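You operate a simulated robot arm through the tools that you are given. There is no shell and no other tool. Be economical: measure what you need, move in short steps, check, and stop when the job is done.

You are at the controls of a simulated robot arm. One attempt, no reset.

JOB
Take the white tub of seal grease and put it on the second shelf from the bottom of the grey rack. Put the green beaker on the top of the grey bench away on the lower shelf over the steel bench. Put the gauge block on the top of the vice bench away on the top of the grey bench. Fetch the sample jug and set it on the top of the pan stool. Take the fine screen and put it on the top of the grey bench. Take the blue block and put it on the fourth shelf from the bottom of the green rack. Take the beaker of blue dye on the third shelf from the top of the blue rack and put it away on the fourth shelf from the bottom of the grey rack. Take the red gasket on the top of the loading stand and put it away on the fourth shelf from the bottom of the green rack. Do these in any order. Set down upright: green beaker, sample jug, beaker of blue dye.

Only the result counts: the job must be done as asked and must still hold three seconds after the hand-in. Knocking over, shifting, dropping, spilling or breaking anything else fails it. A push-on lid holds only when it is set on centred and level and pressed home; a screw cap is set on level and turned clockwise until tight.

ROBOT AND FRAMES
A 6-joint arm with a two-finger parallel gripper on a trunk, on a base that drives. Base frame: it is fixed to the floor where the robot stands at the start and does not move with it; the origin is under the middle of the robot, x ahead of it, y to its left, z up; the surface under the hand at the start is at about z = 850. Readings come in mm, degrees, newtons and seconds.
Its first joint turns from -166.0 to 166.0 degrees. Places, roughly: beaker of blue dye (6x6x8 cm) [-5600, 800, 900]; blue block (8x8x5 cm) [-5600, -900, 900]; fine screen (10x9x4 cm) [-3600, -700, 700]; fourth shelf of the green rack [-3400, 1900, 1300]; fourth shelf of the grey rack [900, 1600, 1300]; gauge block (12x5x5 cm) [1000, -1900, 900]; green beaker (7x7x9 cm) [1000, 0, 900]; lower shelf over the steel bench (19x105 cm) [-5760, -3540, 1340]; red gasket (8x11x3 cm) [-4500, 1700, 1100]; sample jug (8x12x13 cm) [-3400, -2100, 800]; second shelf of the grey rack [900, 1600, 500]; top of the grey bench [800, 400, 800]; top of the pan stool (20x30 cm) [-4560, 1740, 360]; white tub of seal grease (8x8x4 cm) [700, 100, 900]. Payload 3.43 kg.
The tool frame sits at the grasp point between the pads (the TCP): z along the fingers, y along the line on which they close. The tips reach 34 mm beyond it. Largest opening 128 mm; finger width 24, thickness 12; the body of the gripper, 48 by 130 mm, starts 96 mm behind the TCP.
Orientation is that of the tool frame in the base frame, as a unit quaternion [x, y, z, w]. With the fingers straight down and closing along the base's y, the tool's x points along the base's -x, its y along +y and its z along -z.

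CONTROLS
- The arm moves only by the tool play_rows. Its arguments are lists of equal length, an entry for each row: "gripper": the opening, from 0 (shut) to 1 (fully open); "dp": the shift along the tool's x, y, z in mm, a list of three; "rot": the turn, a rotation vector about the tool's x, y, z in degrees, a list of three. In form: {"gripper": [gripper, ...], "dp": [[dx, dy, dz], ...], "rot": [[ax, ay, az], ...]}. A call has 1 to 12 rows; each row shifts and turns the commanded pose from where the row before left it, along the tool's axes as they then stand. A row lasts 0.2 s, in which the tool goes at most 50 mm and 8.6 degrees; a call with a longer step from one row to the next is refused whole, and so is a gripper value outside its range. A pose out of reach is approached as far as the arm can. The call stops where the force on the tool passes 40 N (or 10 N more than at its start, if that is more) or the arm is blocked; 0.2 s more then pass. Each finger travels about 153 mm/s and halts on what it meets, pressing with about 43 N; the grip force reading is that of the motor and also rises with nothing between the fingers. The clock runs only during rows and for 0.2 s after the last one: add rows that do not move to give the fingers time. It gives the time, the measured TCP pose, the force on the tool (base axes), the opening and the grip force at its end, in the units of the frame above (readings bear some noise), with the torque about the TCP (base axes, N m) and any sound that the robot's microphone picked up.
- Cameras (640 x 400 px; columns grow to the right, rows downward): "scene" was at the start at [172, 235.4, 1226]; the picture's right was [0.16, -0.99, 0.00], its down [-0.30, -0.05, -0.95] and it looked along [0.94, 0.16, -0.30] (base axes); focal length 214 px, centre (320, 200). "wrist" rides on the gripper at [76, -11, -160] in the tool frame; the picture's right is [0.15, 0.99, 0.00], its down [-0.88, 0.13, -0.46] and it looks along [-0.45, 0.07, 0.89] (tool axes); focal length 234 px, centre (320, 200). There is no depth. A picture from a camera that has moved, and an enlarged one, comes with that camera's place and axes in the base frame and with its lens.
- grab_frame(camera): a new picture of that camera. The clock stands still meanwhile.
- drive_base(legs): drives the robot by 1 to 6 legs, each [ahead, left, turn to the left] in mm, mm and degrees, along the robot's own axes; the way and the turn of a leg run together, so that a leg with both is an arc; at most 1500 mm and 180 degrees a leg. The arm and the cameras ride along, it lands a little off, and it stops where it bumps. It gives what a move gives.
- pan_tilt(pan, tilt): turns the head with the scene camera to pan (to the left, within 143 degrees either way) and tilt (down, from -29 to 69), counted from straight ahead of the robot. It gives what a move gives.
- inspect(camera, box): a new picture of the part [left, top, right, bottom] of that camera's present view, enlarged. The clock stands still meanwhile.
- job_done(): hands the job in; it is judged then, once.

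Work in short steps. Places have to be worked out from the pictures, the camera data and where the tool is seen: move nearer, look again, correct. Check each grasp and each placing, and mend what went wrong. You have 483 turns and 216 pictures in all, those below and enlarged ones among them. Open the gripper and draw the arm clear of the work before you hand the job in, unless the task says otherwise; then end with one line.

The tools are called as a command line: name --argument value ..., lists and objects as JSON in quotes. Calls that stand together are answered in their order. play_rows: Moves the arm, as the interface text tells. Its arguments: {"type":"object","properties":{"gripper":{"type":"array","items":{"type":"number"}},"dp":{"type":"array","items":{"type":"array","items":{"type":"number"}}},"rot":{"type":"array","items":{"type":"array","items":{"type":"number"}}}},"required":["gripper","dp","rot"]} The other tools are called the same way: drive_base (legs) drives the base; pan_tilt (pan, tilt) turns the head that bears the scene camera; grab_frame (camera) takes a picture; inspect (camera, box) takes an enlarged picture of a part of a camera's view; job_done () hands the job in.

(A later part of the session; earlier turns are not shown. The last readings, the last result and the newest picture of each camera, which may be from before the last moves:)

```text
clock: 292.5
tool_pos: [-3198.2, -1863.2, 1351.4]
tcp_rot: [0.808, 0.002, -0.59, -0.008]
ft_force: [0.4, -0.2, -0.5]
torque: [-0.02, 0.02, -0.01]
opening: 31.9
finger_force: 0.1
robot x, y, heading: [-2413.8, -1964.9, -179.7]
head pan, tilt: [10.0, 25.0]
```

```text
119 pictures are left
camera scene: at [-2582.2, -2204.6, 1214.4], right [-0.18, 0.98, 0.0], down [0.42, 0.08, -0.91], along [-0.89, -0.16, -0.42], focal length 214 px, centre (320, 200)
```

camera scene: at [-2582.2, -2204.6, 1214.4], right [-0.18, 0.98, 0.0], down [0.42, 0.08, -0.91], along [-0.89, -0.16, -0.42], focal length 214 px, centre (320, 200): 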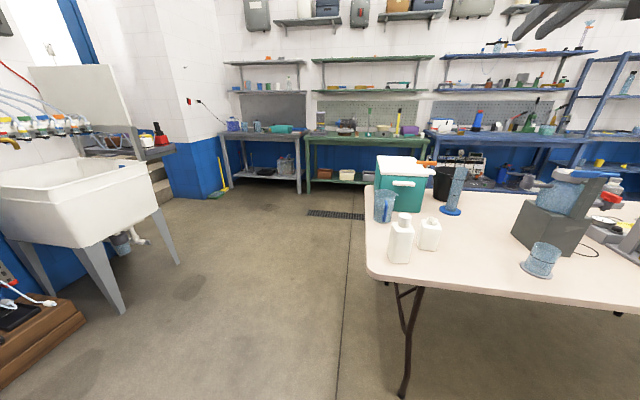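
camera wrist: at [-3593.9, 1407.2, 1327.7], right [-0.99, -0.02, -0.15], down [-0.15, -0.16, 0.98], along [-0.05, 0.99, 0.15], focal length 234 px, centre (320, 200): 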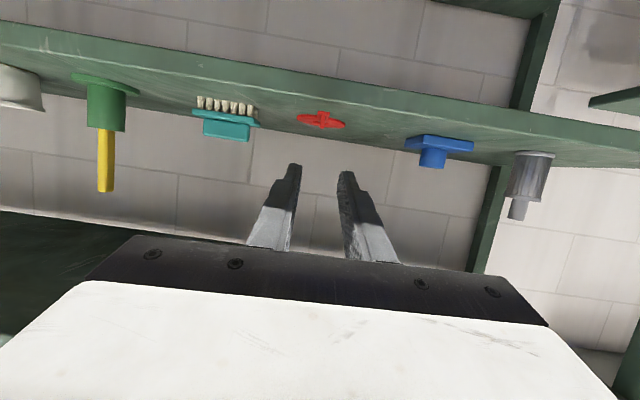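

The sample jug is the blue mug at about (-3478, -2070), with white bottles in front of it to the right. I enlarge it to see the handle.

inspect --camera "scene" --box '[340, 150, 480, 290]'

grab_frame --camera "wrist"

```text
2.86 times, centred on (410, 220) of scene
camera zoom: at [-2582.2, -2204.6, 1214.4], right [-0.18, 0.98, 0.0], down [0.42, 0.08, -0.91], along [-0.89, -0.16, -0.42], focal length 613 px, centre (63, 143)
```

zoom: 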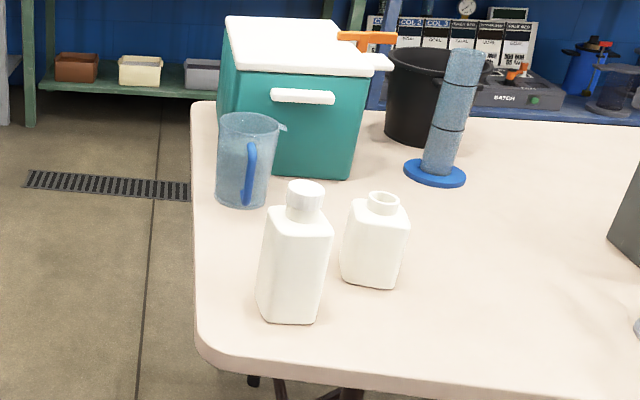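

```text
117 pictures are left
camera wrist: at [-3022.8, -1855.2, 1328.2], right [0.04, -0.99, -0.15], down [0.16, -0.15, 0.98], along [-0.99, -0.06, 0.16], focal length 234 px, centre (320, 200)
```

wrist: 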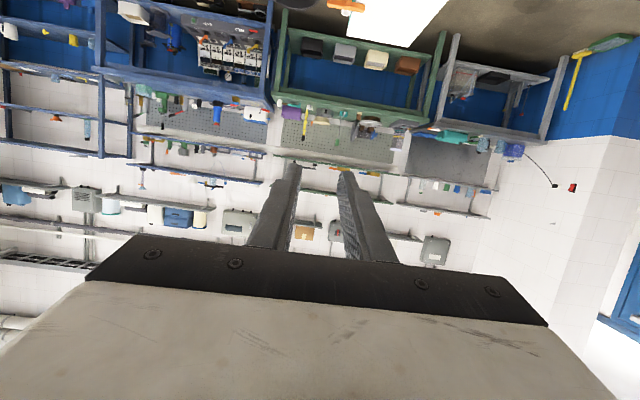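

The jug's handle faces the robot and its spout points to the right-rear. I tilt to 45° and bring the wrist camera over the jug for a closer look.

drive_base --legs '[[50, 190, 0]]'

play_rows --gripper '[1, 1, 1, 1, 1, 1, 1, 1, 1, 1]' --dp '[[0, 0, 0], [0, 0, 0], [0, 0, 0], [0, 0, 0], [10, 0, 45], [10, 0, 45], [10, 0, 45], [10, 0, 45], [10, 0, 45], [0, 0, 0]]' --rot '[[0, 6.5, 0], [0, 6.5, 0], [0, 6.5, 0], [0, 6.5, 0], [0, 0, 0], [0, 0, 0], [0, 0, 0], [0, 0, 0], [0, 0, 0], [0, 0, 0]]'

grab_frame --camera "wrist"

```text
clock: 294.1
tool_pos: [-3248.5, -2055.7, 1351.4]
tcp_rot: [0.809, 0.001, -0.588, -0.009]
ft_force: [-0.1, -0.5, -0.3]
torque: [0.01, 0.0, -0.04]
opening: 32.0
finger_force: 0.1
robot x, y, heading: [-2463.0, -2159.7, -179.8]
head pan, tilt: [10.0, 25.0]
```

```text
clock: 296.3
tool_pos: [-3375.4, -2049.7, 1160.2]
tcp_rot: [0.92, -0.001, -0.392, -0.009]
ft_force: [0.0, -0.3, 0.0]
torque: [0.02, 0.04, 0.02]
opening: 128.0
finger_force: 0.1
robot x, y, heading: [-2463.6, -2158.5, -179.3]
head pan, tilt: [10.0, 25.0]
```

```text
116 pictures are left
camera wrist: at [-3208.3, -2042.4, 1216.5], right [0.09, -0.99, -0.12], down [-0.28, -0.14, 0.95], along [-0.95, -0.06, -0.29], focal length 234 px, centre (320, 200)
```

wrist: 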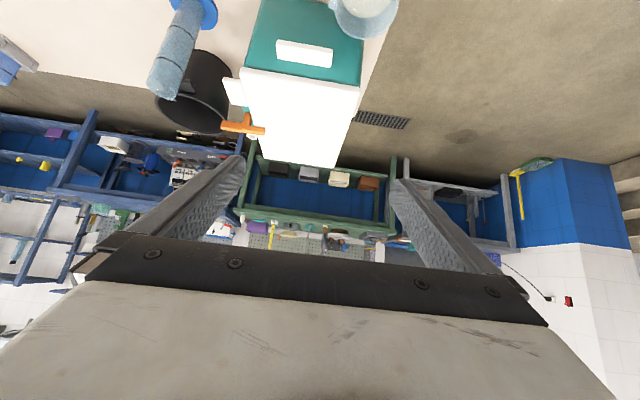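

play_rows --gripper '[1, 1, 1, 1, 1, 1, 1]' --dp '[[0, 0, 0], [0, 0, 0], [20, 5, 35], [20, 5, 35], [20, 5, 35], [20, 5, 35], [0, 0, 0]]' --rot '[[0, 7, 0], [0, 7, 0], [0, 0, 0], [0, 0, 0], [0, 0, 0], [0, 0, 0], [0, 0, 0]]'

grab_frame --camera "wrist"

grab_frame --camera "scene"

```text
clock: 297.9
tool_pos: [-3381.0, -2066.6, 997.2]
tcp_rot: [0.961, -0.001, -0.278, -0.009]
ft_force: [-0.1, -0.7, -0.2]
torque: [-0.03, 0.02, -0.01]
opening: 128.0
finger_force: 0.1
robot x, y, heading: [-2461.2, -2157.8, -179.7]
head pan, tilt: [10.0, 25.0]
```

```text
115 pictures are left
camera wrist: at [-3231.1, -2060.4, 1092.4], right [0.12, -0.99, -0.09], down [-0.5, -0.14, 0.85], along [-0.86, -0.05, -0.51], focal length 234 px, centre (320, 200)
```

wrist: 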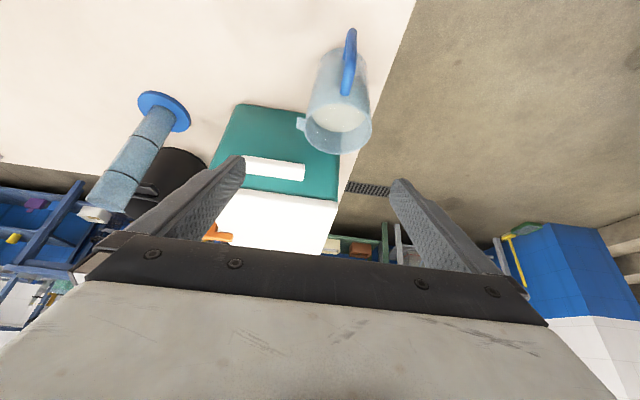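

```text
114 pictures are left
camera scene: at [-2632.0, -2395.8, 1214.3], right [-0.18, 0.98, 0.0], down [0.42, 0.08, -0.91], along [-0.89, -0.16, -0.42], focal length 214 px, centre (320, 200)
```

scene: 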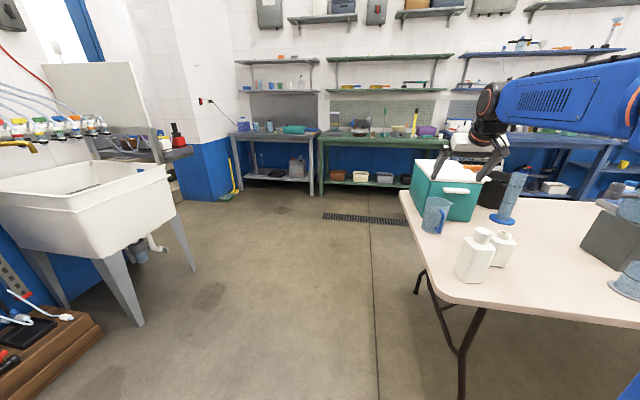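

Jug axis is at about (-3451, -2085), the spout reaching 53 mm toward +y. I centre at y=-2081 and descend straight down around it.

play_rows --gripper '[1, 1, 1, 1, 1]' --dp '[[-20, 7, 34.4], [-20, 7, 34.4], [17.5, 0, 27.7], [8, 0, 12], [0, 0, 0]]' --rot '[[0, 0, 0], [0, 0, 0], [0, 0, 0], [0, 0, 0], [0, 0, 0]]'

grab_frame --camera "wrist"

inspect --camera "scene" --box '[400, 120, 560, 300]'

```text
clock: 299.1
tool_pos: [-3450.7, -2080.2, 913.1]
tcp_rot: [0.961, -0.002, -0.278, -0.008]
ft_force: [0.1, 0.0, 0.2]
torque: [0.02, -0.02, 0.01]
opening: 128.2
finger_force: 0.0
robot x, y, heading: [-2464.8, -2159.5, -179.7]
head pan, tilt: [10.0, 25.0]
```

```text
113 pictures are left
camera wrist: at [-3302.0, -2073.2, 1008.4], right [0.12, -0.99, -0.09], down [-0.5, -0.14, 0.85], along [-0.86, -0.05, -0.51], focal length 234 px, centre (320, 200)
```

wrist: 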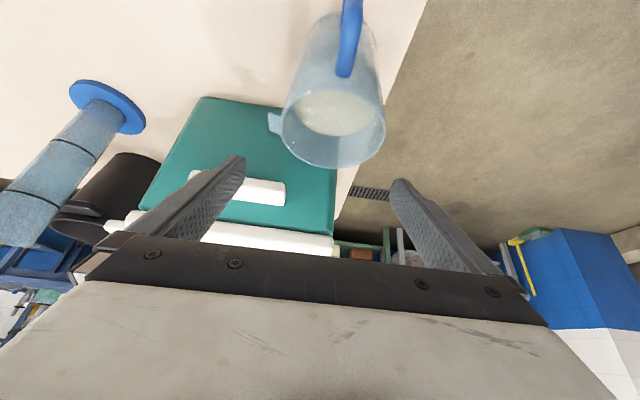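

```text
2.22 times, centred on (480, 210) of scene
camera zoom: at [-2631.9, -2395.9, 1214.3], right [-0.18, 0.98, 0.0], down [0.42, 0.08, -0.91], along [-0.89, -0.16, -0.42], focal length 477 px, centre (-36, 178)
```

zoom: 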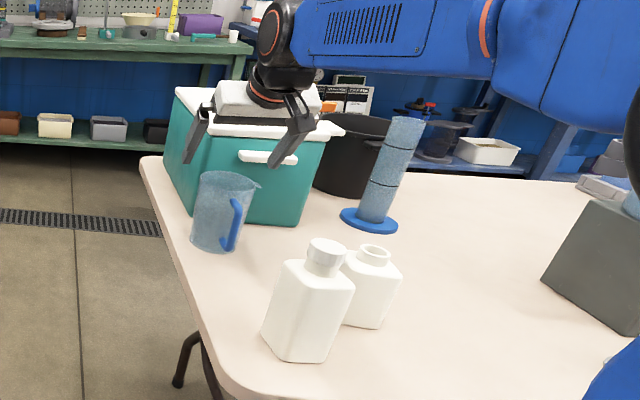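

Consistent: jug axis (-3447, -2085), and it holds a milky liquid, so I keep it level. I descend to mid-height and close.

play_rows --gripper '[1, 1, 1, 1, 1, 0.7, 0.5, 0, 0, 0]' --dp '[[16, 0.5, 25.5], [16, 0.5, 25.5], [16, 0.5, 25.5], [16.5, 0, 25.5], [0, 0, 0], [0, 0, 0], [0, 0, 0], [0, 0, 0], [0, 0, 0], [0, 0, 0]]' --rot '[[0, 0, 0], [0, 0, 0], [0, 0, 0], [0, 0, 0], [0, 0, 0], [0, 0, 0], [0, 0, 0], [0, 0, 0], [0, 0, 0], [0, 0, 0]]'

grab_frame --camera "wrist"

inspect --camera "scene" --box '[400, 120, 560, 300]'

```text
clock: 301.3
tool_pos: [-3451.3, -2080.6, 793.0]
tcp_rot: [0.961, -0.003, -0.277, -0.009]
ft_force: [0.3, -0.2, 0.5]
torque: [0.01, 0.08, -0.01]
opening: 78.1
finger_force: 43.0
robot x, y, heading: [-2461.3, -2160.5, -179.7]
head pan, tilt: [10.0, 25.0]
```

```text
111 pictures are left
camera wrist: at [-3302.0, -2073.7, 888.1], right [0.12, -0.99, -0.09], down [-0.5, -0.14, 0.85], along [-0.86, -0.05, -0.51], focal length 234 px, centre (320, 200)
```

wrist: 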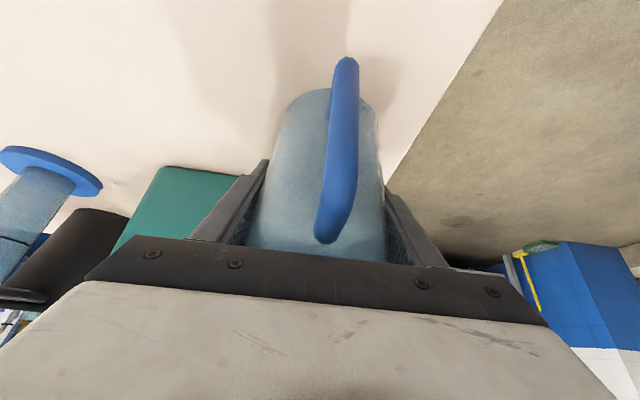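

```text
2.22 times, centred on (480, 210) of scene
camera zoom: at [-2632.0, -2395.9, 1214.3], right [-0.18, 0.98, 0.0], down [0.42, 0.08, -0.91], along [-0.89, -0.16, -0.42], focal length 477 px, centre (-36, 178)
```

zoom: 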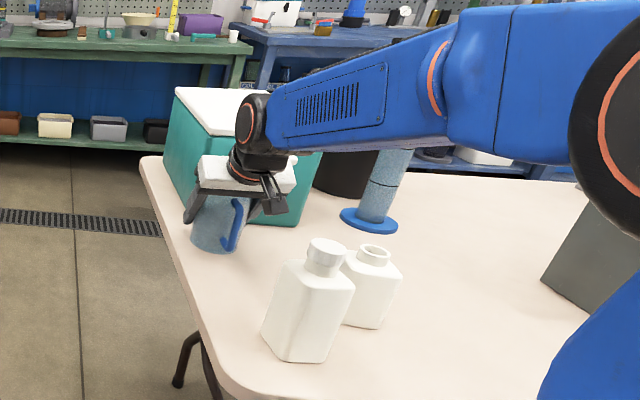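

Gripped at 78 mm. I lift slowly straight up 270 mm to clear the bottles.

play_rows --gripper '[0, 0, 0, 0, 0, 0, 0, 0, 0]' --dp '[[-5, 0, -8], [-11, 0, -17], [-19, 0, -30], [-21.4, 0, -33.8], [-21.4, 0, -33.8], [-21.4, 0, -33.8], [-21.4, 0, -33.8], [-16, 0, -25], [-5, 0, -8]]' --rot '[[0, 0, 0], [0, 0, 0], [0, 0, 0], [0, 0, 0], [0, 0, 0], [0, 0, 0], [0, 0, 0], [0, 0, 0], [0, 0, 0]]'

grab_frame --camera "wrist"

grab_frame --camera "scene"

```text
clock: 303.3
tool_pos: [-3451.9, -2083.3, 1055.5]
tcp_rot: [0.961, -0.002, -0.276, -0.008]
ft_force: [0.0, -0.3, -2.2]
torque: [-0.05, 0.02, 0.0]
opening: 78.2
finger_force: 42.9
robot x, y, heading: [-2464.9, -2155.2, -179.6]
head pan, tilt: [10.0, 25.0]
```

```text
109 pictures are left
camera wrist: at [-3302.6, -2076.3, 1151.1], right [0.12, -0.99, -0.09], down [-0.5, -0.14, 0.85], along [-0.86, -0.05, -0.51], focal length 234 px, centre (320, 200)
```

wrist: 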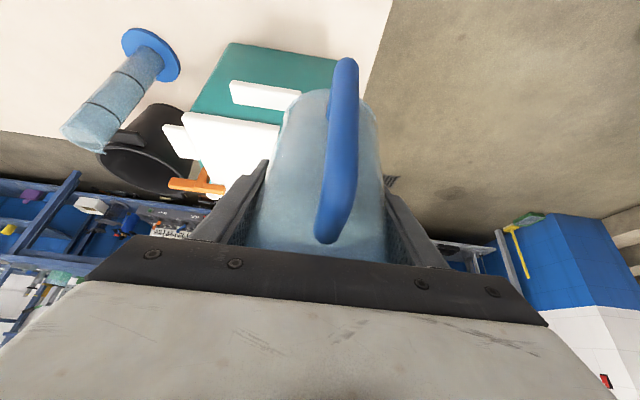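

```text
108 pictures are left
camera scene: at [-2632.1, -2395.8, 1214.3], right [-0.18, 0.98, 0.0], down [0.42, 0.08, -0.91], along [-0.89, -0.16, -0.42], focal length 214 px, centre (320, 200)
```

scene: 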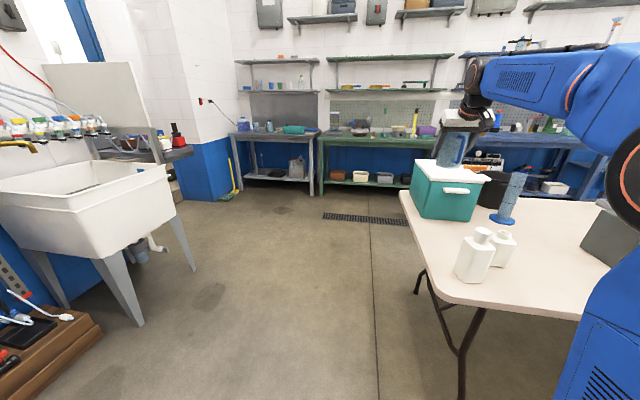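

Jug is secure and upright. I back off, retract the arm, and drive around the table toward the pan stool.

drive_base --legs '[[-280, 0, 0]]'

play_rows --gripper '[0, 0, 0, 0, 0, 0, 0]' --dp '[[20, 0, -13], [34, 0, -21], [34, 0, -21], [34, 0, -21], [34, 0, -21], [20, 0, -13], [0, 0, 0]]' --rot '[[0, 0, 0], [0, 0, 0], [0, 0, 0], [0, 0, 0], [0, 0, 0], [0, 0, 0], [0, 0, 0]]'

drive_base --legs '[[0, -1400, 0], [0, -1250, 0], [1450, 0, 0], [450, 0, 0], [0, 0, -90]]'

grab_frame --camera "wrist"

```text
clock: 305.2
tool_pos: [-3174.5, -2082.4, 1055.8]
tcp_rot: [0.961, -0.001, -0.278, -0.008]
ft_force: [0.0, -0.2, -2.8]
torque: [0.02, 0.02, -0.04]
opening: 78.4
finger_force: 42.9
robot x, y, heading: [-2186.6, -2158.1, -179.7]
head pan, tilt: [10.0, 25.0]
```

```text
clock: 306.9
tool_pos: [-2966.7, -2085.1, 1052.6]
tcp_rot: [0.961, -0.001, -0.277, -0.008]
ft_force: [-0.4, 0.2, -1.9]
torque: [0.01, 0.03, 0.01]
opening: 78.2
finger_force: 43.5
robot x, y, heading: [-2183.6, -2157.1, -179.6]
head pan, tilt: [10.0, 25.0]
```

```text
clock: 332.6
tool_pos: [-4028.1, 1296.7, 1054.2]
tcp_rot: [-0.674, 0.685, 0.189, 0.203]
ft_force: [0.0, 0.5, -2.3]
torque: [0.04, 0.0, 0.01]
opening: 77.9
finger_force: 43.3
robot x, y, heading: [-4113.9, 517.3, 89.4]
head pan, tilt: [10.0, 25.0]
```

```text
107 pictures are left
camera wrist: at [-4021.1, 1146.6, 1148.9], right [-0.99, -0.1, -0.09], down [-0.13, 0.51, 0.85], along [-0.04, 0.86, -0.51], focal length 234 px, centre (320, 200)
```

wrist: 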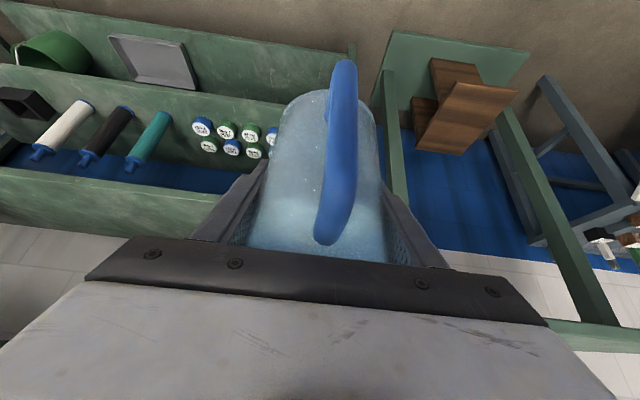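

drive_base --legs '[[-80, 540, 0.6]]'

pan_tilt --pan -10 --tilt 35

grab_frame --camera "scene"

grab_frame --camera "wrist"

```text
clock: 335.7
tool_pos: [-4574.5, 1219.7, 1053.5]
tcp_rot: [-0.676, 0.683, 0.19, 0.202]
ft_force: [0.1, -0.7, -2.6]
torque: [0.02, 0.01, -0.01]
opening: 78.2
finger_force: 43.0
robot x, y, heading: [-4655.8, 440.0, 89.8]
head pan, tilt: [10.0, 25.0]
```

```text
clock: 336.6
tool_pos: [-4574.9, 1220.4, 1053.0]
tcp_rot: [-0.676, 0.682, 0.191, 0.203]
ft_force: [-0.9, 0.5, -2.9]
torque: [0.06, 0.0, -0.01]
opening: 78.0
finger_force: 43.1
robot x, y, heading: [-4650.0, 436.6, 89.9]
head pan, tilt: [-10.0, 35.0]
```

```text
106 pictures are left
camera scene: at [-4858.6, 605.5, 1198.6], right [0.98, -0.18, 0.0], down [-0.1, -0.56, -0.82], along [0.14, 0.81, -0.57], focal length 214 px, centre (320, 200)
```

scene: 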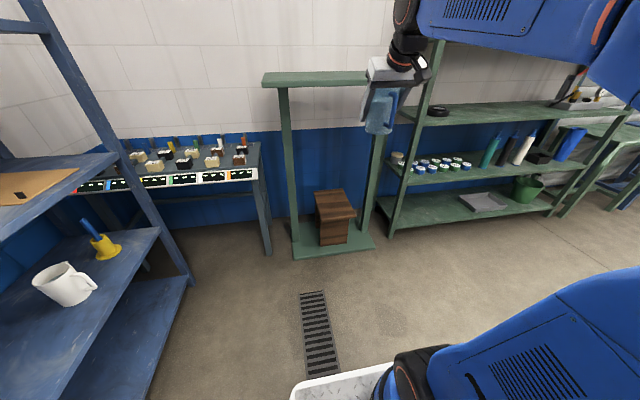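

```text
105 pictures are left
camera wrist: at [-4567.0, 1069.3, 1148.8], right [-0.99, -0.11, -0.09], down [-0.14, 0.51, 0.85], along [-0.05, 0.86, -0.51], focal length 234 px, centre (320, 200)
```

wrist: 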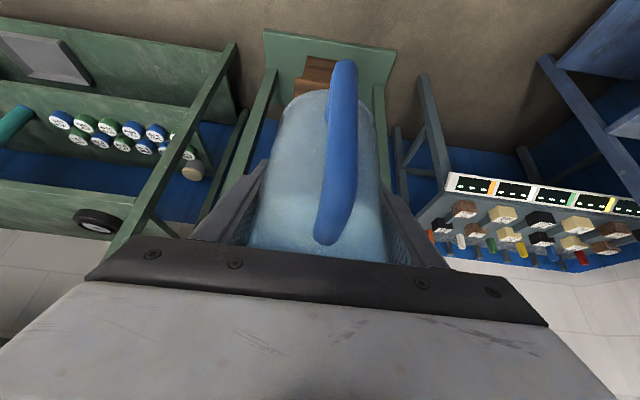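

Stool top spans x -4673..-4465, y 1612..1913, centre (-4566, 1760). I extend and lower the arm in the free space in front of the stand first.

play_rows --gripper '[0, 0, 0, 0, 0, 0, 0, 0, 0, 0, 0, 0]' --dp '[[6, 0, 23], [10, 0, 40], [12, 0, 46.5], [12, 0, 46.5], [12, 0, 46.5], [12, 0, 46.5], [12, 0, 46.5], [12, 0, 46.5], [12, 0, 46.5], [12, 0, 46.5], [10, 0, 40], [6, 0, 23]]' --rot '[[0, 0, 0], [0, 0, 0], [0, 0, 0], [0, 0, 0], [0, 0, 0], [0, 0, 0], [0, 0, 0], [0, 0, 0], [0, 0, 0], [0, 0, 0], [0, 0, 0], [0, 0, 0]]'

grab_frame --camera "scene"

```text
clock: 339.2
tool_pos: [-4564.2, 1376.9, 563.6]
tcp_rot: [-0.676, 0.683, 0.19, 0.203]
ft_force: [-0.3, 0.4, -2.2]
torque: [0.02, 0.02, 0.02]
opening: 77.8
finger_force: 42.8
robot x, y, heading: [-4654.2, 437.1, 89.8]
head pan, tilt: [-10.0, 35.0]
```

```text
104 pictures are left
camera scene: at [-4858.5, 605.3, 1198.5], right [0.98, -0.18, 0.0], down [-0.1, -0.56, -0.82], along [0.14, 0.81, -0.57], focal length 214 px, centre (320, 200)
```

scene: 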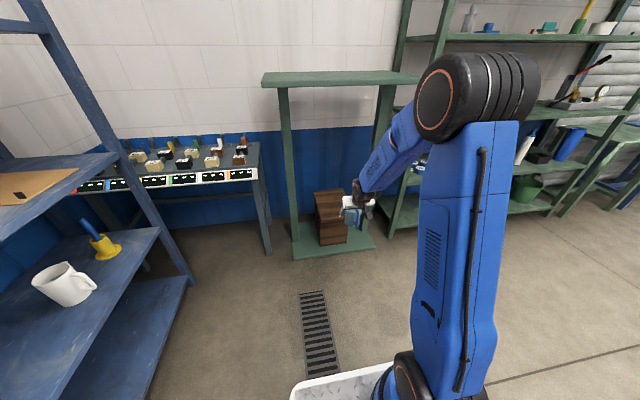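

play_rows --gripper '[0, 0, 0, 0]' --dp '[[14, 0, 23], [17, 0, 27], [14, 0, 23], [0, 0, 0]]' --rot '[[0, 0, 0], [0, 0, 0], [0, 0, 0], [0, 0, 0]]'

drive_base --legs '[[250, 0, 0.2]]'

grab_frame --camera "scene"

grab_frame --camera "wrist"

```text
clock: 340.2
tool_pos: [-4563.6, 1376.4, 476.4]
tcp_rot: [-0.676, 0.683, 0.19, 0.202]
ft_force: [-0.2, -0.7, -3.0]
torque: [0.05, 0.02, 0.03]
opening: 77.7
finger_force: 43.0
robot x, y, heading: [-4655.2, 439.8, 89.8]
head pan, tilt: [-10.0, 35.0]
```

```text
clock: 342.0
tool_pos: [-4566.9, 1624.4, 476.9]
tcp_rot: [-0.676, 0.683, 0.19, 0.202]
ft_force: [0.1, 0.0, -1.8]
torque: [0.02, -0.01, 0.01]
opening: 77.9
finger_force: 43.1
robot x, y, heading: [-4652.2, 682.0, 90.0]
head pan, tilt: [-10.0, 35.0]
```

```text
103 pictures are left
camera scene: at [-4858.5, 853.4, 1198.5], right [0.98, -0.17, 0.0], down [-0.1, -0.56, -0.82], along [0.14, 0.81, -0.57], focal length 214 px, centre (320, 200)
```

scene: 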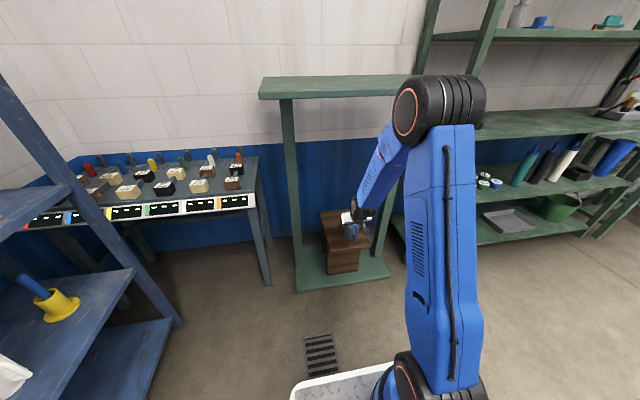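

```text
102 pictures are left
camera wrist: at [-4558.0, 1474.4, 572.2], right [-0.99, -0.11, -0.09], down [-0.14, 0.5, 0.85], along [-0.05, 0.86, -0.51], focal length 234 px, centre (320, 200)
```

wrist: 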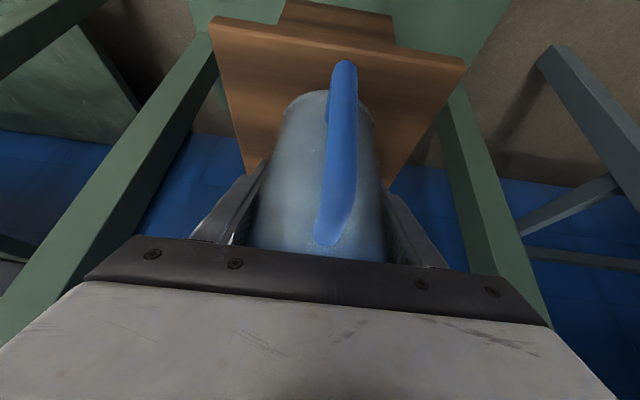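

Seat front edge reads y≈1576, x centre -4568. I go 105 mm further in, then lower gently.

drive_base --legs '[[105, 0, 0]]'

play_rows --gripper '[0, 0, 0, 0, 0, 0, 0]' --dp '[[8, 0, 12.7], [6.4, 0, 10], [2.1, 0, 3.4], [1.6, 0, 2.5], [1.6, 0, 2.5], [1.1, 0, 1.7], [0, 0, 0]]' --rot '[[0, 0, 0], [0, 0, 0], [0, 0, 0], [0, 0, 0], [0, 0, 0], [0, 0, 0], [0, 0, 0]]'

grab_frame --camera "wrist"

inspect --camera "scene" --box '[280, 160, 440, 300]'

```text
clock: 343.1
tool_pos: [-4567.5, 1730.6, 477.5]
tcp_rot: [-0.677, 0.682, 0.189, 0.202]
ft_force: [0.6, 0.3, -1.2]
torque: [0.02, -0.02, 0.02]
opening: 77.9
finger_force: 42.9
robot x, y, heading: [-4654.4, 789.8, 89.8]
head pan, tilt: [-10.0, 35.0]
```

```text
clock: 344.8
tool_pos: [-4566.6, 1729.6, 438.3]
tcp_rot: [-0.678, 0.681, 0.19, 0.202]
ft_force: [0.5, -0.6, -3.5]
torque: [0.05, 0.01, 0.01]
opening: 77.8
finger_force: 43.0
robot x, y, heading: [-4652.3, 793.8, 90.2]
head pan, tilt: [-10.0, 35.0]
```

```text
101 pictures are left
camera wrist: at [-4558.9, 1579.4, 533.6], right [-0.99, -0.11, -0.09], down [-0.14, 0.5, 0.85], along [-0.05, 0.86, -0.51], focal length 234 px, centre (320, 200)
```

wrist: 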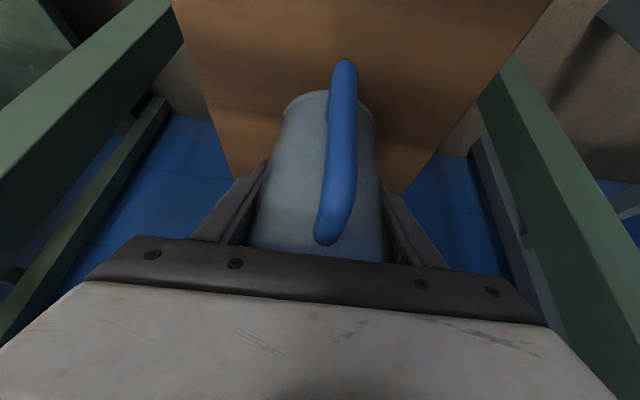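

```text
2.86 times, centred on (360, 230) of scene
camera zoom: at [-4858.7, 958.4, 1198.5], right [0.98, -0.17, 0.0], down [-0.1, -0.57, -0.82], along [0.14, 0.81, -0.57], focal length 613 px, centre (206, 114)
```

zoom: 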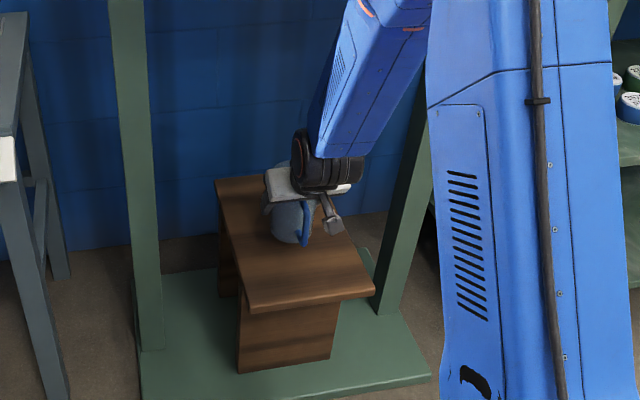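

Jug is over the seat centre with no contact yet. I continue down in 2 mm steps.

play_rows --gripper '[0, 0, 0, 0, 0, 0]' --dp '[[1.1, 0, 1.7], [1.1, 0, 1.7], [1.1, 0, 1.7], [1.1, 0, 1.7], [0, 0, 0], [0, 0, 0]]' --rot '[[0, 0, 0], [0, 0, 0], [0, 0, 0], [0, 0, 0], [0, 0, 0], [0, 0, 0]]'

```text
clock: 346.1
tool_pos: [-4565.8, 1730.2, 429.7]
tcp_rot: [-0.677, 0.682, 0.19, 0.201]
ft_force: [-0.5, 0.0, -3.5]
torque: [0.02, 0.0, -0.04]
opening: 77.9
finger_force: 43.3
robot x, y, heading: [-4655.0, 792.0, 89.9]
head pan, tilt: [-10.0, 35.0]
```

play_rows --gripper '[0, 0, 0, 0, 0, 0]' --dp '[[1.1, 0, 1.7], [1.1, 0, 1.7], [1.1, 0, 1.7], [1.1, 0, 1.7], [0, 0, 0], [0, 0, 0]]' --rot '[[0, 0, 0], [0, 0, 0], [0, 0, 0], [0, 0, 0], [0, 0, 0], [0, 0, 0]]'

inspect --camera "scene" --box '[320, 190, 420, 270]'

```text
clock: 347.6
tool_pos: [-4565.0, 1730.1, 421.9]
tcp_rot: [-0.677, 0.682, 0.189, 0.201]
ft_force: [0.1, -0.4, -1.8]
torque: [0.03, -0.02, 0.0]
opening: 77.8
finger_force: 42.9
robot x, y, heading: [-4652.3, 790.9, 89.7]
head pan, tilt: [-10.0, 35.0]
```

```text
5.00 times, centred on (370, 230) of scene
camera zoom: at [-4858.7, 958.4, 1198.5], right [0.98, -0.17, 0.0], down [-0.1, -0.57, -0.82], along [0.14, 0.81, -0.57], focal length 1072 px, centre (70, 50)
```

zoom: 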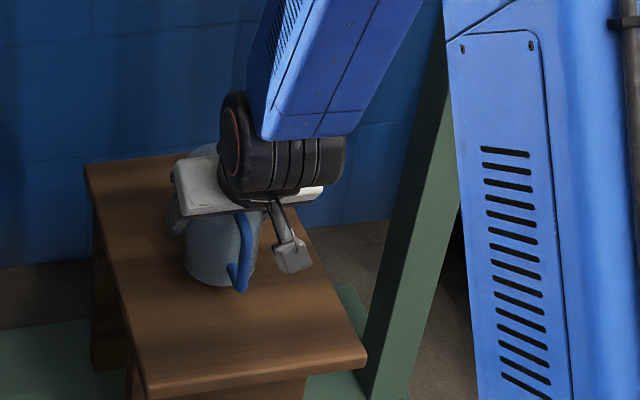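

play_rows --gripper '[0, 0, 0, 0, 0]' --dp '[[0.9, 0, 1.4], [0.9, 0, 1.4], [0.9, 0, 1.4], [0, 0, 0], [0, 0, 0]]' --rot '[[0, 0, 0], [0, 0, 0], [0, 0, 0], [0, 0, 0], [0, 0, 0]]'

```text
clock: 348.8
tool_pos: [-4565.9, 1730.4, 417.2]
tcp_rot: [-0.677, 0.681, 0.191, 0.202]
ft_force: [-0.5, -1.6, 16.7]
torque: [-0.19, 0.65, 0.04]
opening: 78.0
finger_force: 43.3
robot x, y, heading: [-4654.5, 788.9, 90.1]
head pan, tilt: [-10.0, 35.0]
```

Contact (about 19 N). I open, then rise straight up clear of the rim and handle.

play_rows --gripper '[0.8, 1, 1, 1, 1, 1, 1, 1, 1]' --dp '[[0, 0, 0], [0, 0, 0], [0, 0, 0], [-5, 0, -8], [-13, 0, -21], [-21, 0, -34], [-21, 0, -34], [-21, 0, -34], [-10, 0, -17]]' --rot '[[0, 0, 0], [0, 0, 0], [0, 0, 0], [0, 0, 0], [0, 0, 0], [0, 0, 0], [0, 0, 0], [0, 0, 0], [0, 0, 0]]'

grab_frame --camera "wrist"

```text
clock: 350.8
tool_pos: [-4570.4, 1727.1, 582.6]
tcp_rot: [-0.677, 0.682, 0.189, 0.202]
ft_force: [0.0, -0.4, -0.2]
torque: [0.03, -0.01, 0.04]
opening: 127.7
finger_force: 0.0
out of reach, approached as far as the arm can: row 7
robot x, y, heading: [-4654.9, 791.7, 90.2]
head pan, tilt: [-10.0, 35.0]
```

```text
98 pictures are left
camera wrist: at [-4561.4, 1576.1, 678.1], right [-0.99, -0.11, -0.09], down [-0.14, 0.51, 0.85], along [-0.05, 0.86, -0.52], focal length 234 px, centre (320, 200)
```

wrist: 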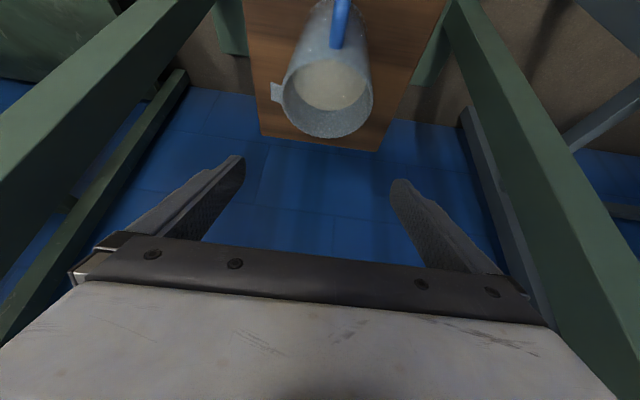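

Jug stands upright on the stool. Next is the beaker of blue dye. I back out, raise the arm, and turn to face the blue rack.

drive_base --legs '[[-500, 0, 0], [0, -400, 0]]'

play_rows --gripper '[1, 1, 1, 1, 1, 1, 1, 1, 1, 1, 1, 1]' --dp '[[-17, 0, -46], [-17, 0, -46], [-17, 0, -46], [-17, 0, -46], [-17, 0, -46], [-17, 0, -46], [-17, 0, -46], [-17, 0, -46], [-17, 0, -46], [-17, 0, -46], [-17, 0, -46], [0, 0, 0]]' --rot '[[0, 0, 0], [0, 0, 0], [0, 0, 0], [0, 0, 0], [0, 0, 0], [0, 0, 0], [0, 0, 0], [0, 0, 0], [0, 0, 0], [0, 0, 0], [0, 0, 0], [0, 0, 0]]'

drive_base --legs '[[0, 0, 90], [0, -450, 0]]'

pan_tilt --pan 0 --tilt 15

grab_frame --camera "scene"

```text
clock: 355.8
tool_pos: [-4159.3, 1227.0, 582.3]
tcp_rot: [-0.674, 0.685, 0.188, 0.202]
ft_force: [-0.1, -0.1, 0.0]
torque: [0.0, -0.01, 0.02]
opening: 128.2
finger_force: 0.0
robot x, y, heading: [-4254.9, 296.0, 89.5]
head pan, tilt: [-10.0, 35.0]
```

```text
clock: 358.4
tool_pos: [-4172.7, 1116.0, 1112.7]
tcp_rot: [-0.674, 0.685, 0.188, 0.203]
ft_force: [0.5, -1.5, -0.2]
torque: [0.0, 0.0, -0.03]
opening: 128.1
finger_force: 0.0
robot x, y, heading: [-4249.0, 291.3, 89.6]
head pan, tilt: [-10.0, 35.0]
```

```text
clock: 364.9
tool_pos: [-5072.2, 814.8, 1113.0]
tcp_rot: [0.961, -0.006, -0.276, -0.009]
ft_force: [-0.1, 0.2, 0.0]
torque: [-0.01, 0.01, -0.01]
opening: 128.0
finger_force: 0.1
robot x, y, heading: [-4245.4, 741.3, 179.6]
head pan, tilt: [-10.0, 35.0]
```

```text
clock: 365.7
tool_pos: [-5071.9, 814.5, 1112.9]
tcp_rot: [0.961, -0.005, -0.277, -0.009]
ft_force: [0.3, 0.6, 0.5]
torque: [0.01, 0.0, 0.02]
opening: 128.0
finger_force: 0.1
robot x, y, heading: [-4251.5, 735.1, 179.5]
head pan, tilt: [0.0, 15.0]
```

```text
97 pictures are left
camera scene: at [-4422.7, 518.8, 1230.5], right [0.01, 1.0, 0.0], down [0.26, 0.0, -0.97], along [-0.97, 0.01, -0.26], focal length 214 px, centre (320, 200)
```

scene: 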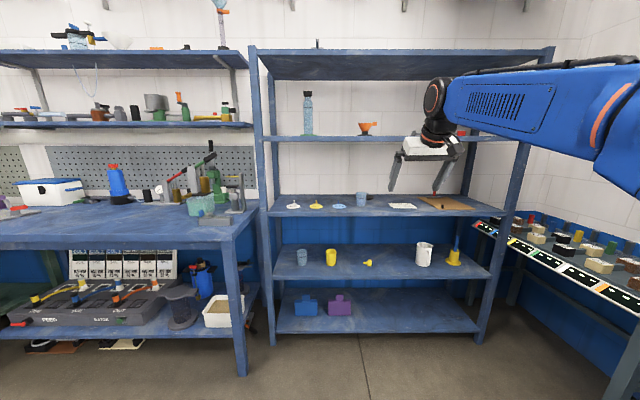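

The dye beaker is the blue cup on the third shelf from the top, at about (-5600, 764), shelf z≈885. I move ahead, tilt to 30° and come to a pre-grasp pose.

drive_base --legs '[[250, 50, 0.4]]'

play_rows --gripper '[1, 1, 1, 1, 1, 1, 1, 1, 1]' --dp '[[0, 0, 0], [0, 0, 0], [0, 0, 0], [0, 0, 0], [6, 0, 41], [6, 0, 41], [6, 0, 41], [6, 0, 41], [0, 0, 0]]' --rot '[[0, -7, 0], [0, -7, 0], [0, -7, 0], [0, -7, 0], [0, 0, 0], [0, 0, 0], [0, 0, 0], [0, 0, 0], [0, 0, 0]]'

grab_frame --camera "wrist"

grab_frame --camera "scene"

```text
clock: 367.5
tool_pos: [-5321.9, 759.0, 1111.7]
tcp_rot: [0.961, -0.002, -0.276, -0.008]
ft_force: [-0.7, 0.0, -0.1]
torque: [0.0, 0.0, 0.01]
opening: 127.8
finger_force: 0.0
robot x, y, heading: [-4498.0, 688.0, -179.9]
head pan, tilt: [0.0, 15.0]
```

```text
clock: 369.5
tool_pos: [-5451.0, 761.2, 1009.0]
tcp_rot: [0.865, 0.001, -0.501, -0.008]
ft_force: [-0.9, -0.4, -0.8]
torque: [-0.02, 0.0, 0.0]
opening: 128.0
finger_force: 0.0
robot x, y, heading: [-4496.0, 689.0, -179.7]
head pan, tilt: [0.0, 15.0]
```

```text
96 pictures are left
camera wrist: at [-5274.3, 769.1, 1024.1], right [0.06, -0.99, -0.14], down [-0.04, -0.14, 0.99], along [-1.0, -0.06, -0.05], focal length 234 px, centre (320, 200)
```

wrist: 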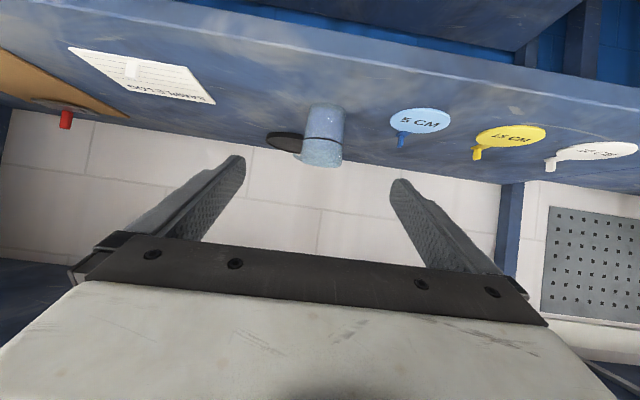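

```text
95 pictures are left
camera scene: at [-4670.2, 468.5, 1230.5], right [0.0, 1.0, 0.0], down [0.26, 0.0, -0.97], along [-0.97, 0.0, -0.26], focal length 214 px, centre (320, 200)
```

scene: 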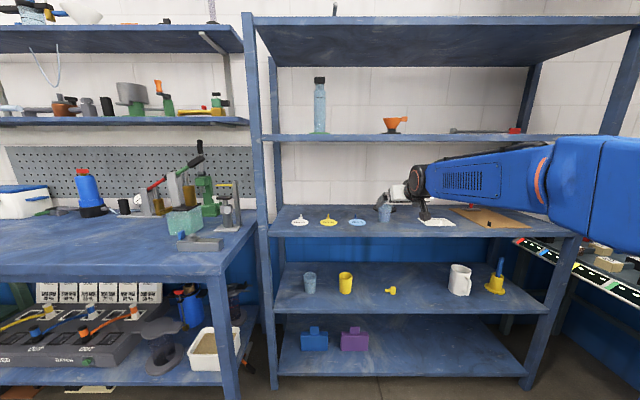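

Beaker at (-5597, 758); the dark disc beside it lies well behind. I advance 168 mm and close.

play_rows --gripper '[0.9, 0.9, 0.9, 0.9, 0.9, 0.6, 0, 0, 0, 0]' --dp '[[1, 1, 42], [1, 1, 42], [1, 1, 42], [0.5, 0, 42], [0, 0, 0], [0, 0, 0], [0, 0, 0], [0, 0, 0], [0, 0, 0], [0, 0, 0]]' --rot '[[0, 0, 0], [0, 0, 0], [0, 0, 0], [0, 0, 0], [0, 0, 0], [0, 0, 0], [0, 0, 0], [0, 0, 0], [0, 0, 0], [0, 0, 0]]'

grab_frame --camera "wrist"

```text
clock: 371.7
tool_pos: [-5594.8, 760.5, 921.6]
tcp_rot: [0.866, 0.001, -0.501, -0.009]
ft_force: [0.5, -0.1, 1.2]
torque: [-0.1, 0.02, 0.02]
opening: 53.9
finger_force: 42.9
robot x, y, heading: [-4496.9, 689.1, -179.9]
head pan, tilt: [0.0, 15.0]
```

```text
94 pictures are left
camera wrist: at [-5418.3, 770.0, 935.8], right [0.06, -0.99, -0.14], down [-0.04, -0.15, 0.99], along [-1.0, -0.06, -0.05], focal length 234 px, centre (320, 200)
```

wrist: 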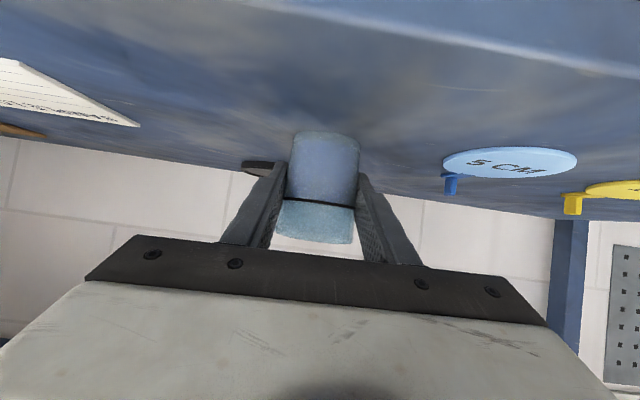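

Gripped. I lift 60 mm slowly, check, then back straight out.

play_rows --gripper '[0, 0, 0, 0, 0]' --dp '[[-4.3, 0, -2.5], [-13, 0, -7.5], [-22, 0, -12.5], [-13, 0, -7.5], [0, 0, 0]]' --rot '[[0, 0, 0], [0, 0, 0], [0, 0, 0], [0, 0, 0], [0, 0, 0]]'

grab_frame --camera "wrist"

drive_base --legs '[[-350, 0, 0]]'

```text
clock: 372.9
tool_pos: [-5596.6, 759.3, 981.5]
tcp_rot: [0.865, 0.0, -0.501, -0.009]
ft_force: [-0.4, -0.1, -0.9]
torque: [-0.02, -0.05, -0.01]
opening: 53.7
finger_force: 43.2
robot x, y, heading: [-4498.5, 689.4, -180.0]
head pan, tilt: [0.0, 15.0]
```

```text
93 pictures are left
camera wrist: at [-5419.2, 767.5, 996.6], right [0.06, -0.99, -0.14], down [-0.04, -0.15, 0.99], along [-1.0, -0.06, -0.05], focal length 234 px, centre (320, 200)
```

wrist: 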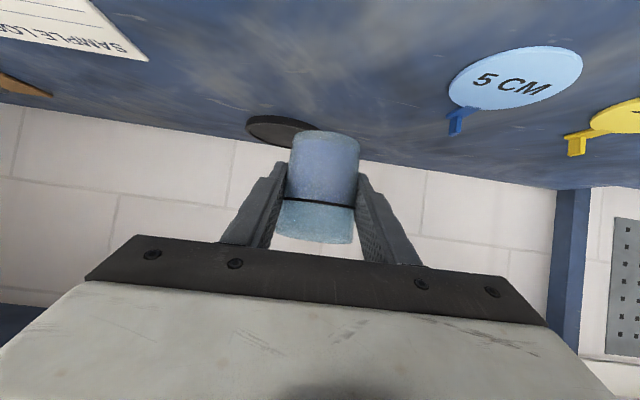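

```text
clock: 375.2
tool_pos: [-5244.8, 758.1, 983.2]
tcp_rot: [0.865, 0.001, -0.501, -0.008]
ft_force: [-0.6, 0.3, -1.1]
torque: [0.02, -0.02, 0.02]
opening: 53.3
finger_force: 43.1
robot x, y, heading: [-4147.7, 694.2, -179.5]
head pan, tilt: [0.0, 15.0]
```

Secure. I retract and raise the arm, then drive back across the room and turn to face the grey rack.

play_rows --gripper '[0, 0, 0, 0, 0, 0, 0, 0]' --dp '[[0, 0, -25], [0, 0, -45], [0, 0, -45], [0, 0, -45], [0, 0, -45], [0, 0, -45], [0, 0, -25], [0, 0, 0]]' --rot '[[0, 0, 0], [0, 0, 0], [0, 0, 0], [0, 0, 0], [0, 0, 0], [0, 0, 0], [0, 0, 0], [0, 0, 0]]'

drive_base --legs '[[-1450, 150, 0], [-1450, 150, 0], [0, 0, 90], [0, 0, 90]]'

grab_frame --camera "wrist"

```text
clock: 377.0
tool_pos: [-5004.4, 755.0, 1117.9]
tcp_rot: [0.865, 0.001, -0.501, -0.008]
ft_force: [0.4, 0.1, -1.0]
torque: [-0.02, -0.03, -0.02]
opening: 53.3
finger_force: 43.1
robot x, y, heading: [-4148.7, 687.8, -179.5]
head pan, tilt: [0.0, 15.0]
```

```text
clock: 398.8
tool_pos: [-373.4, 469.5, 1118.5]
tcp_rot: [-0.017, 0.865, 0.001, 0.501]
ft_force: [-0.8, -0.1, -0.8]
torque: [0.01, 0.01, -0.02]
opening: 52.8
finger_force: 43.2
robot x, y, heading: [-1235.9, 501.8, 2.6]
head pan, tilt: [0.0, 15.0]
```

```text
92 pictures are left
camera wrist: at [-549.4, 452.3, 1132.2], right [-0.11, 0.98, -0.14], down [0.04, 0.15, 0.99], along [0.99, 0.1, -0.05], focal length 234 px, centre (320, 200)
```

wrist: 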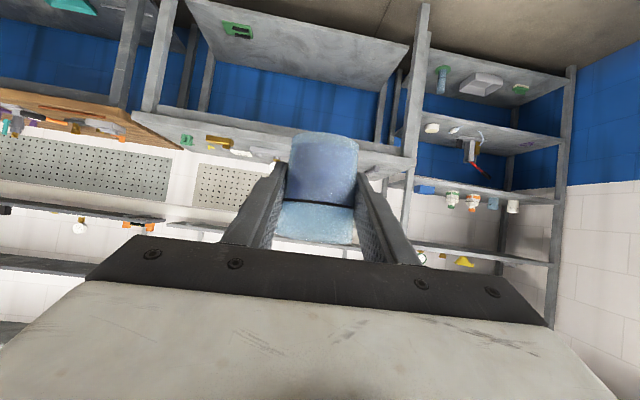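

Liquid still level. I straighten up, strafe left to y≈1300 and approach the grey rack with the arm raised.

play_rows --gripper '[0, 0, 0, 0, 0, 0, 0]' --dp '[[-22, 0, -12], [-36, 0, -21], [-43, 0, -25], [-43, 0, -25], [-43, 0, -25], [-20, 0, -12], [0, 0, 0]]' --rot '[[0, 0, 0], [0, 0, 0], [0, 0, 0], [0, 0, 0], [0, 0, 0], [0, 0, 0], [0, 0, 0]]'

drive_base --legs '[[0, 0, -2.6], [0, 790, 0], [900, 0, 0]]'

pan_tilt --pan 5 --tilt 0

grab_frame --camera "scene"

```text
clock: 400.4
tool_pos: [-373.3, 474.3, 1356.7]
tcp_rot: [-0.017, 0.865, 0.001, 0.502]
ft_force: [0.4, -0.3, 0.0]
torque: [-0.04, 0.05, -0.01]
opening: 53.2
finger_force: 43.8
robot x, y, heading: [-1235.0, 502.7, 2.6]
head pan, tilt: [0.0, 15.0]
```

```text
clock: 409.2
tool_pos: [493.3, 1238.2, 1356.8]
tcp_rot: [-0.002, 0.865, -0.009, 0.501]
ft_force: [0.3, 0.3, -0.5]
torque: [0.02, 0.04, 0.01]
opening: 53.0
finger_force: 42.8
robot x, y, heading: [-365.4, 1297.7, 0.6]
head pan, tilt: [0.0, 15.0]
```

```text
clock: 410.0
tool_pos: [492.9, 1239.0, 1356.9]
tcp_rot: [-0.003, 0.866, -0.007, 0.501]
ft_force: [-0.4, 0.5, -2.0]
torque: [-0.01, 0.0, 0.02]
opening: 53.2
finger_force: 43.0
robot x, y, heading: [-366.4, 1296.9, 0.5]
head pan, tilt: [5.0, 0.0]
```

```text
91 pictures are left
camera scene: at [-198.1, 1526.6, 1254.6], right [0.1, -1.0, 0.0], down [0.0, 0.0, -1.0], along [1.0, 0.1, 0.0], focal length 214 px, centre (320, 200)
```

scene: 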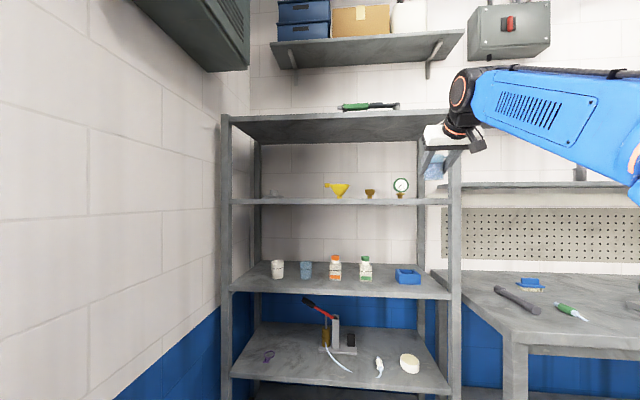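

The free spot on the fourth shelf is around y = 1705 (shelf top ≈1257). I swing the arm left to that line in front of the rack.

play_rows --gripper '[0, 0, 0, 0, 0, 0, 0, 0, 0, 0, 0, 0]' --dp '[[0, 25, 0], [0, 42, 0], [0, 46, 0], [0, 46, 0], [0, 46, 0], [0, 46, 0], [0, 46, 0], [0, 46, 0], [0, 46, 0], [0, 42, 0], [0, 31, 0], [0, 0, 0]]' --rot '[[0, 0, 0], [0, 0, 0], [0, 0, 0], [0, 0, 0], [0, 0, 0], [0, 0, 0], [0, 0, 0], [0, 0, 0], [0, 0, 0], [0, 0, 0], [0, 0, 0], [0, 0, 0]]'

grab_frame --camera "wrist"

grab_frame --camera "scene"

```text
clock: 412.6
tool_pos: [495.2, 1701.3, 1349.5]
tcp_rot: [-0.003, 0.866, -0.009, 0.501]
ft_force: [0.1, 0.4, -1.2]
torque: [0.03, -0.01, -0.01]
opening: 52.9
finger_force: 42.9
robot x, y, heading: [-368.1, 1299.2, 0.6]
head pan, tilt: [5.0, 0.0]
```

```text
90 pictures are left
camera wrist: at [318.9, 1690.2, 1363.1], right [-0.07, 0.99, -0.14], down [0.04, 0.15, 0.99], along [1.0, 0.06, -0.05], focal length 234 px, centre (320, 200)
```

wrist: 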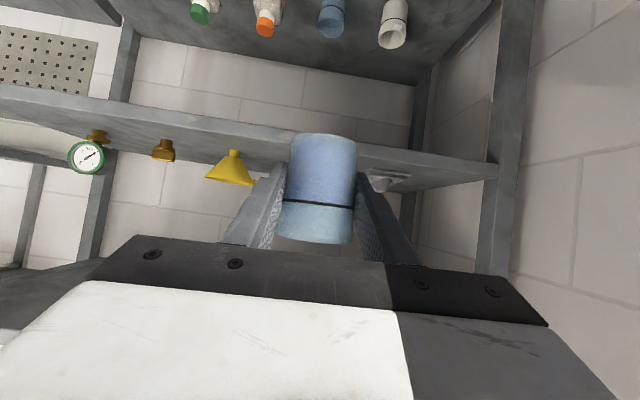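

```text
89 pictures are left
camera scene: at [-198.1, 1526.9, 1254.6], right [0.1, -1.0, 0.0], down [0.0, 0.0, -1.0], along [1.0, 0.1, 0.0], focal length 214 px, centre (320, 200)
```

scene: 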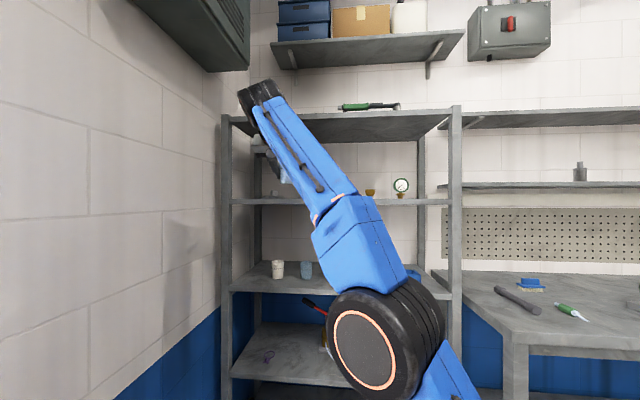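

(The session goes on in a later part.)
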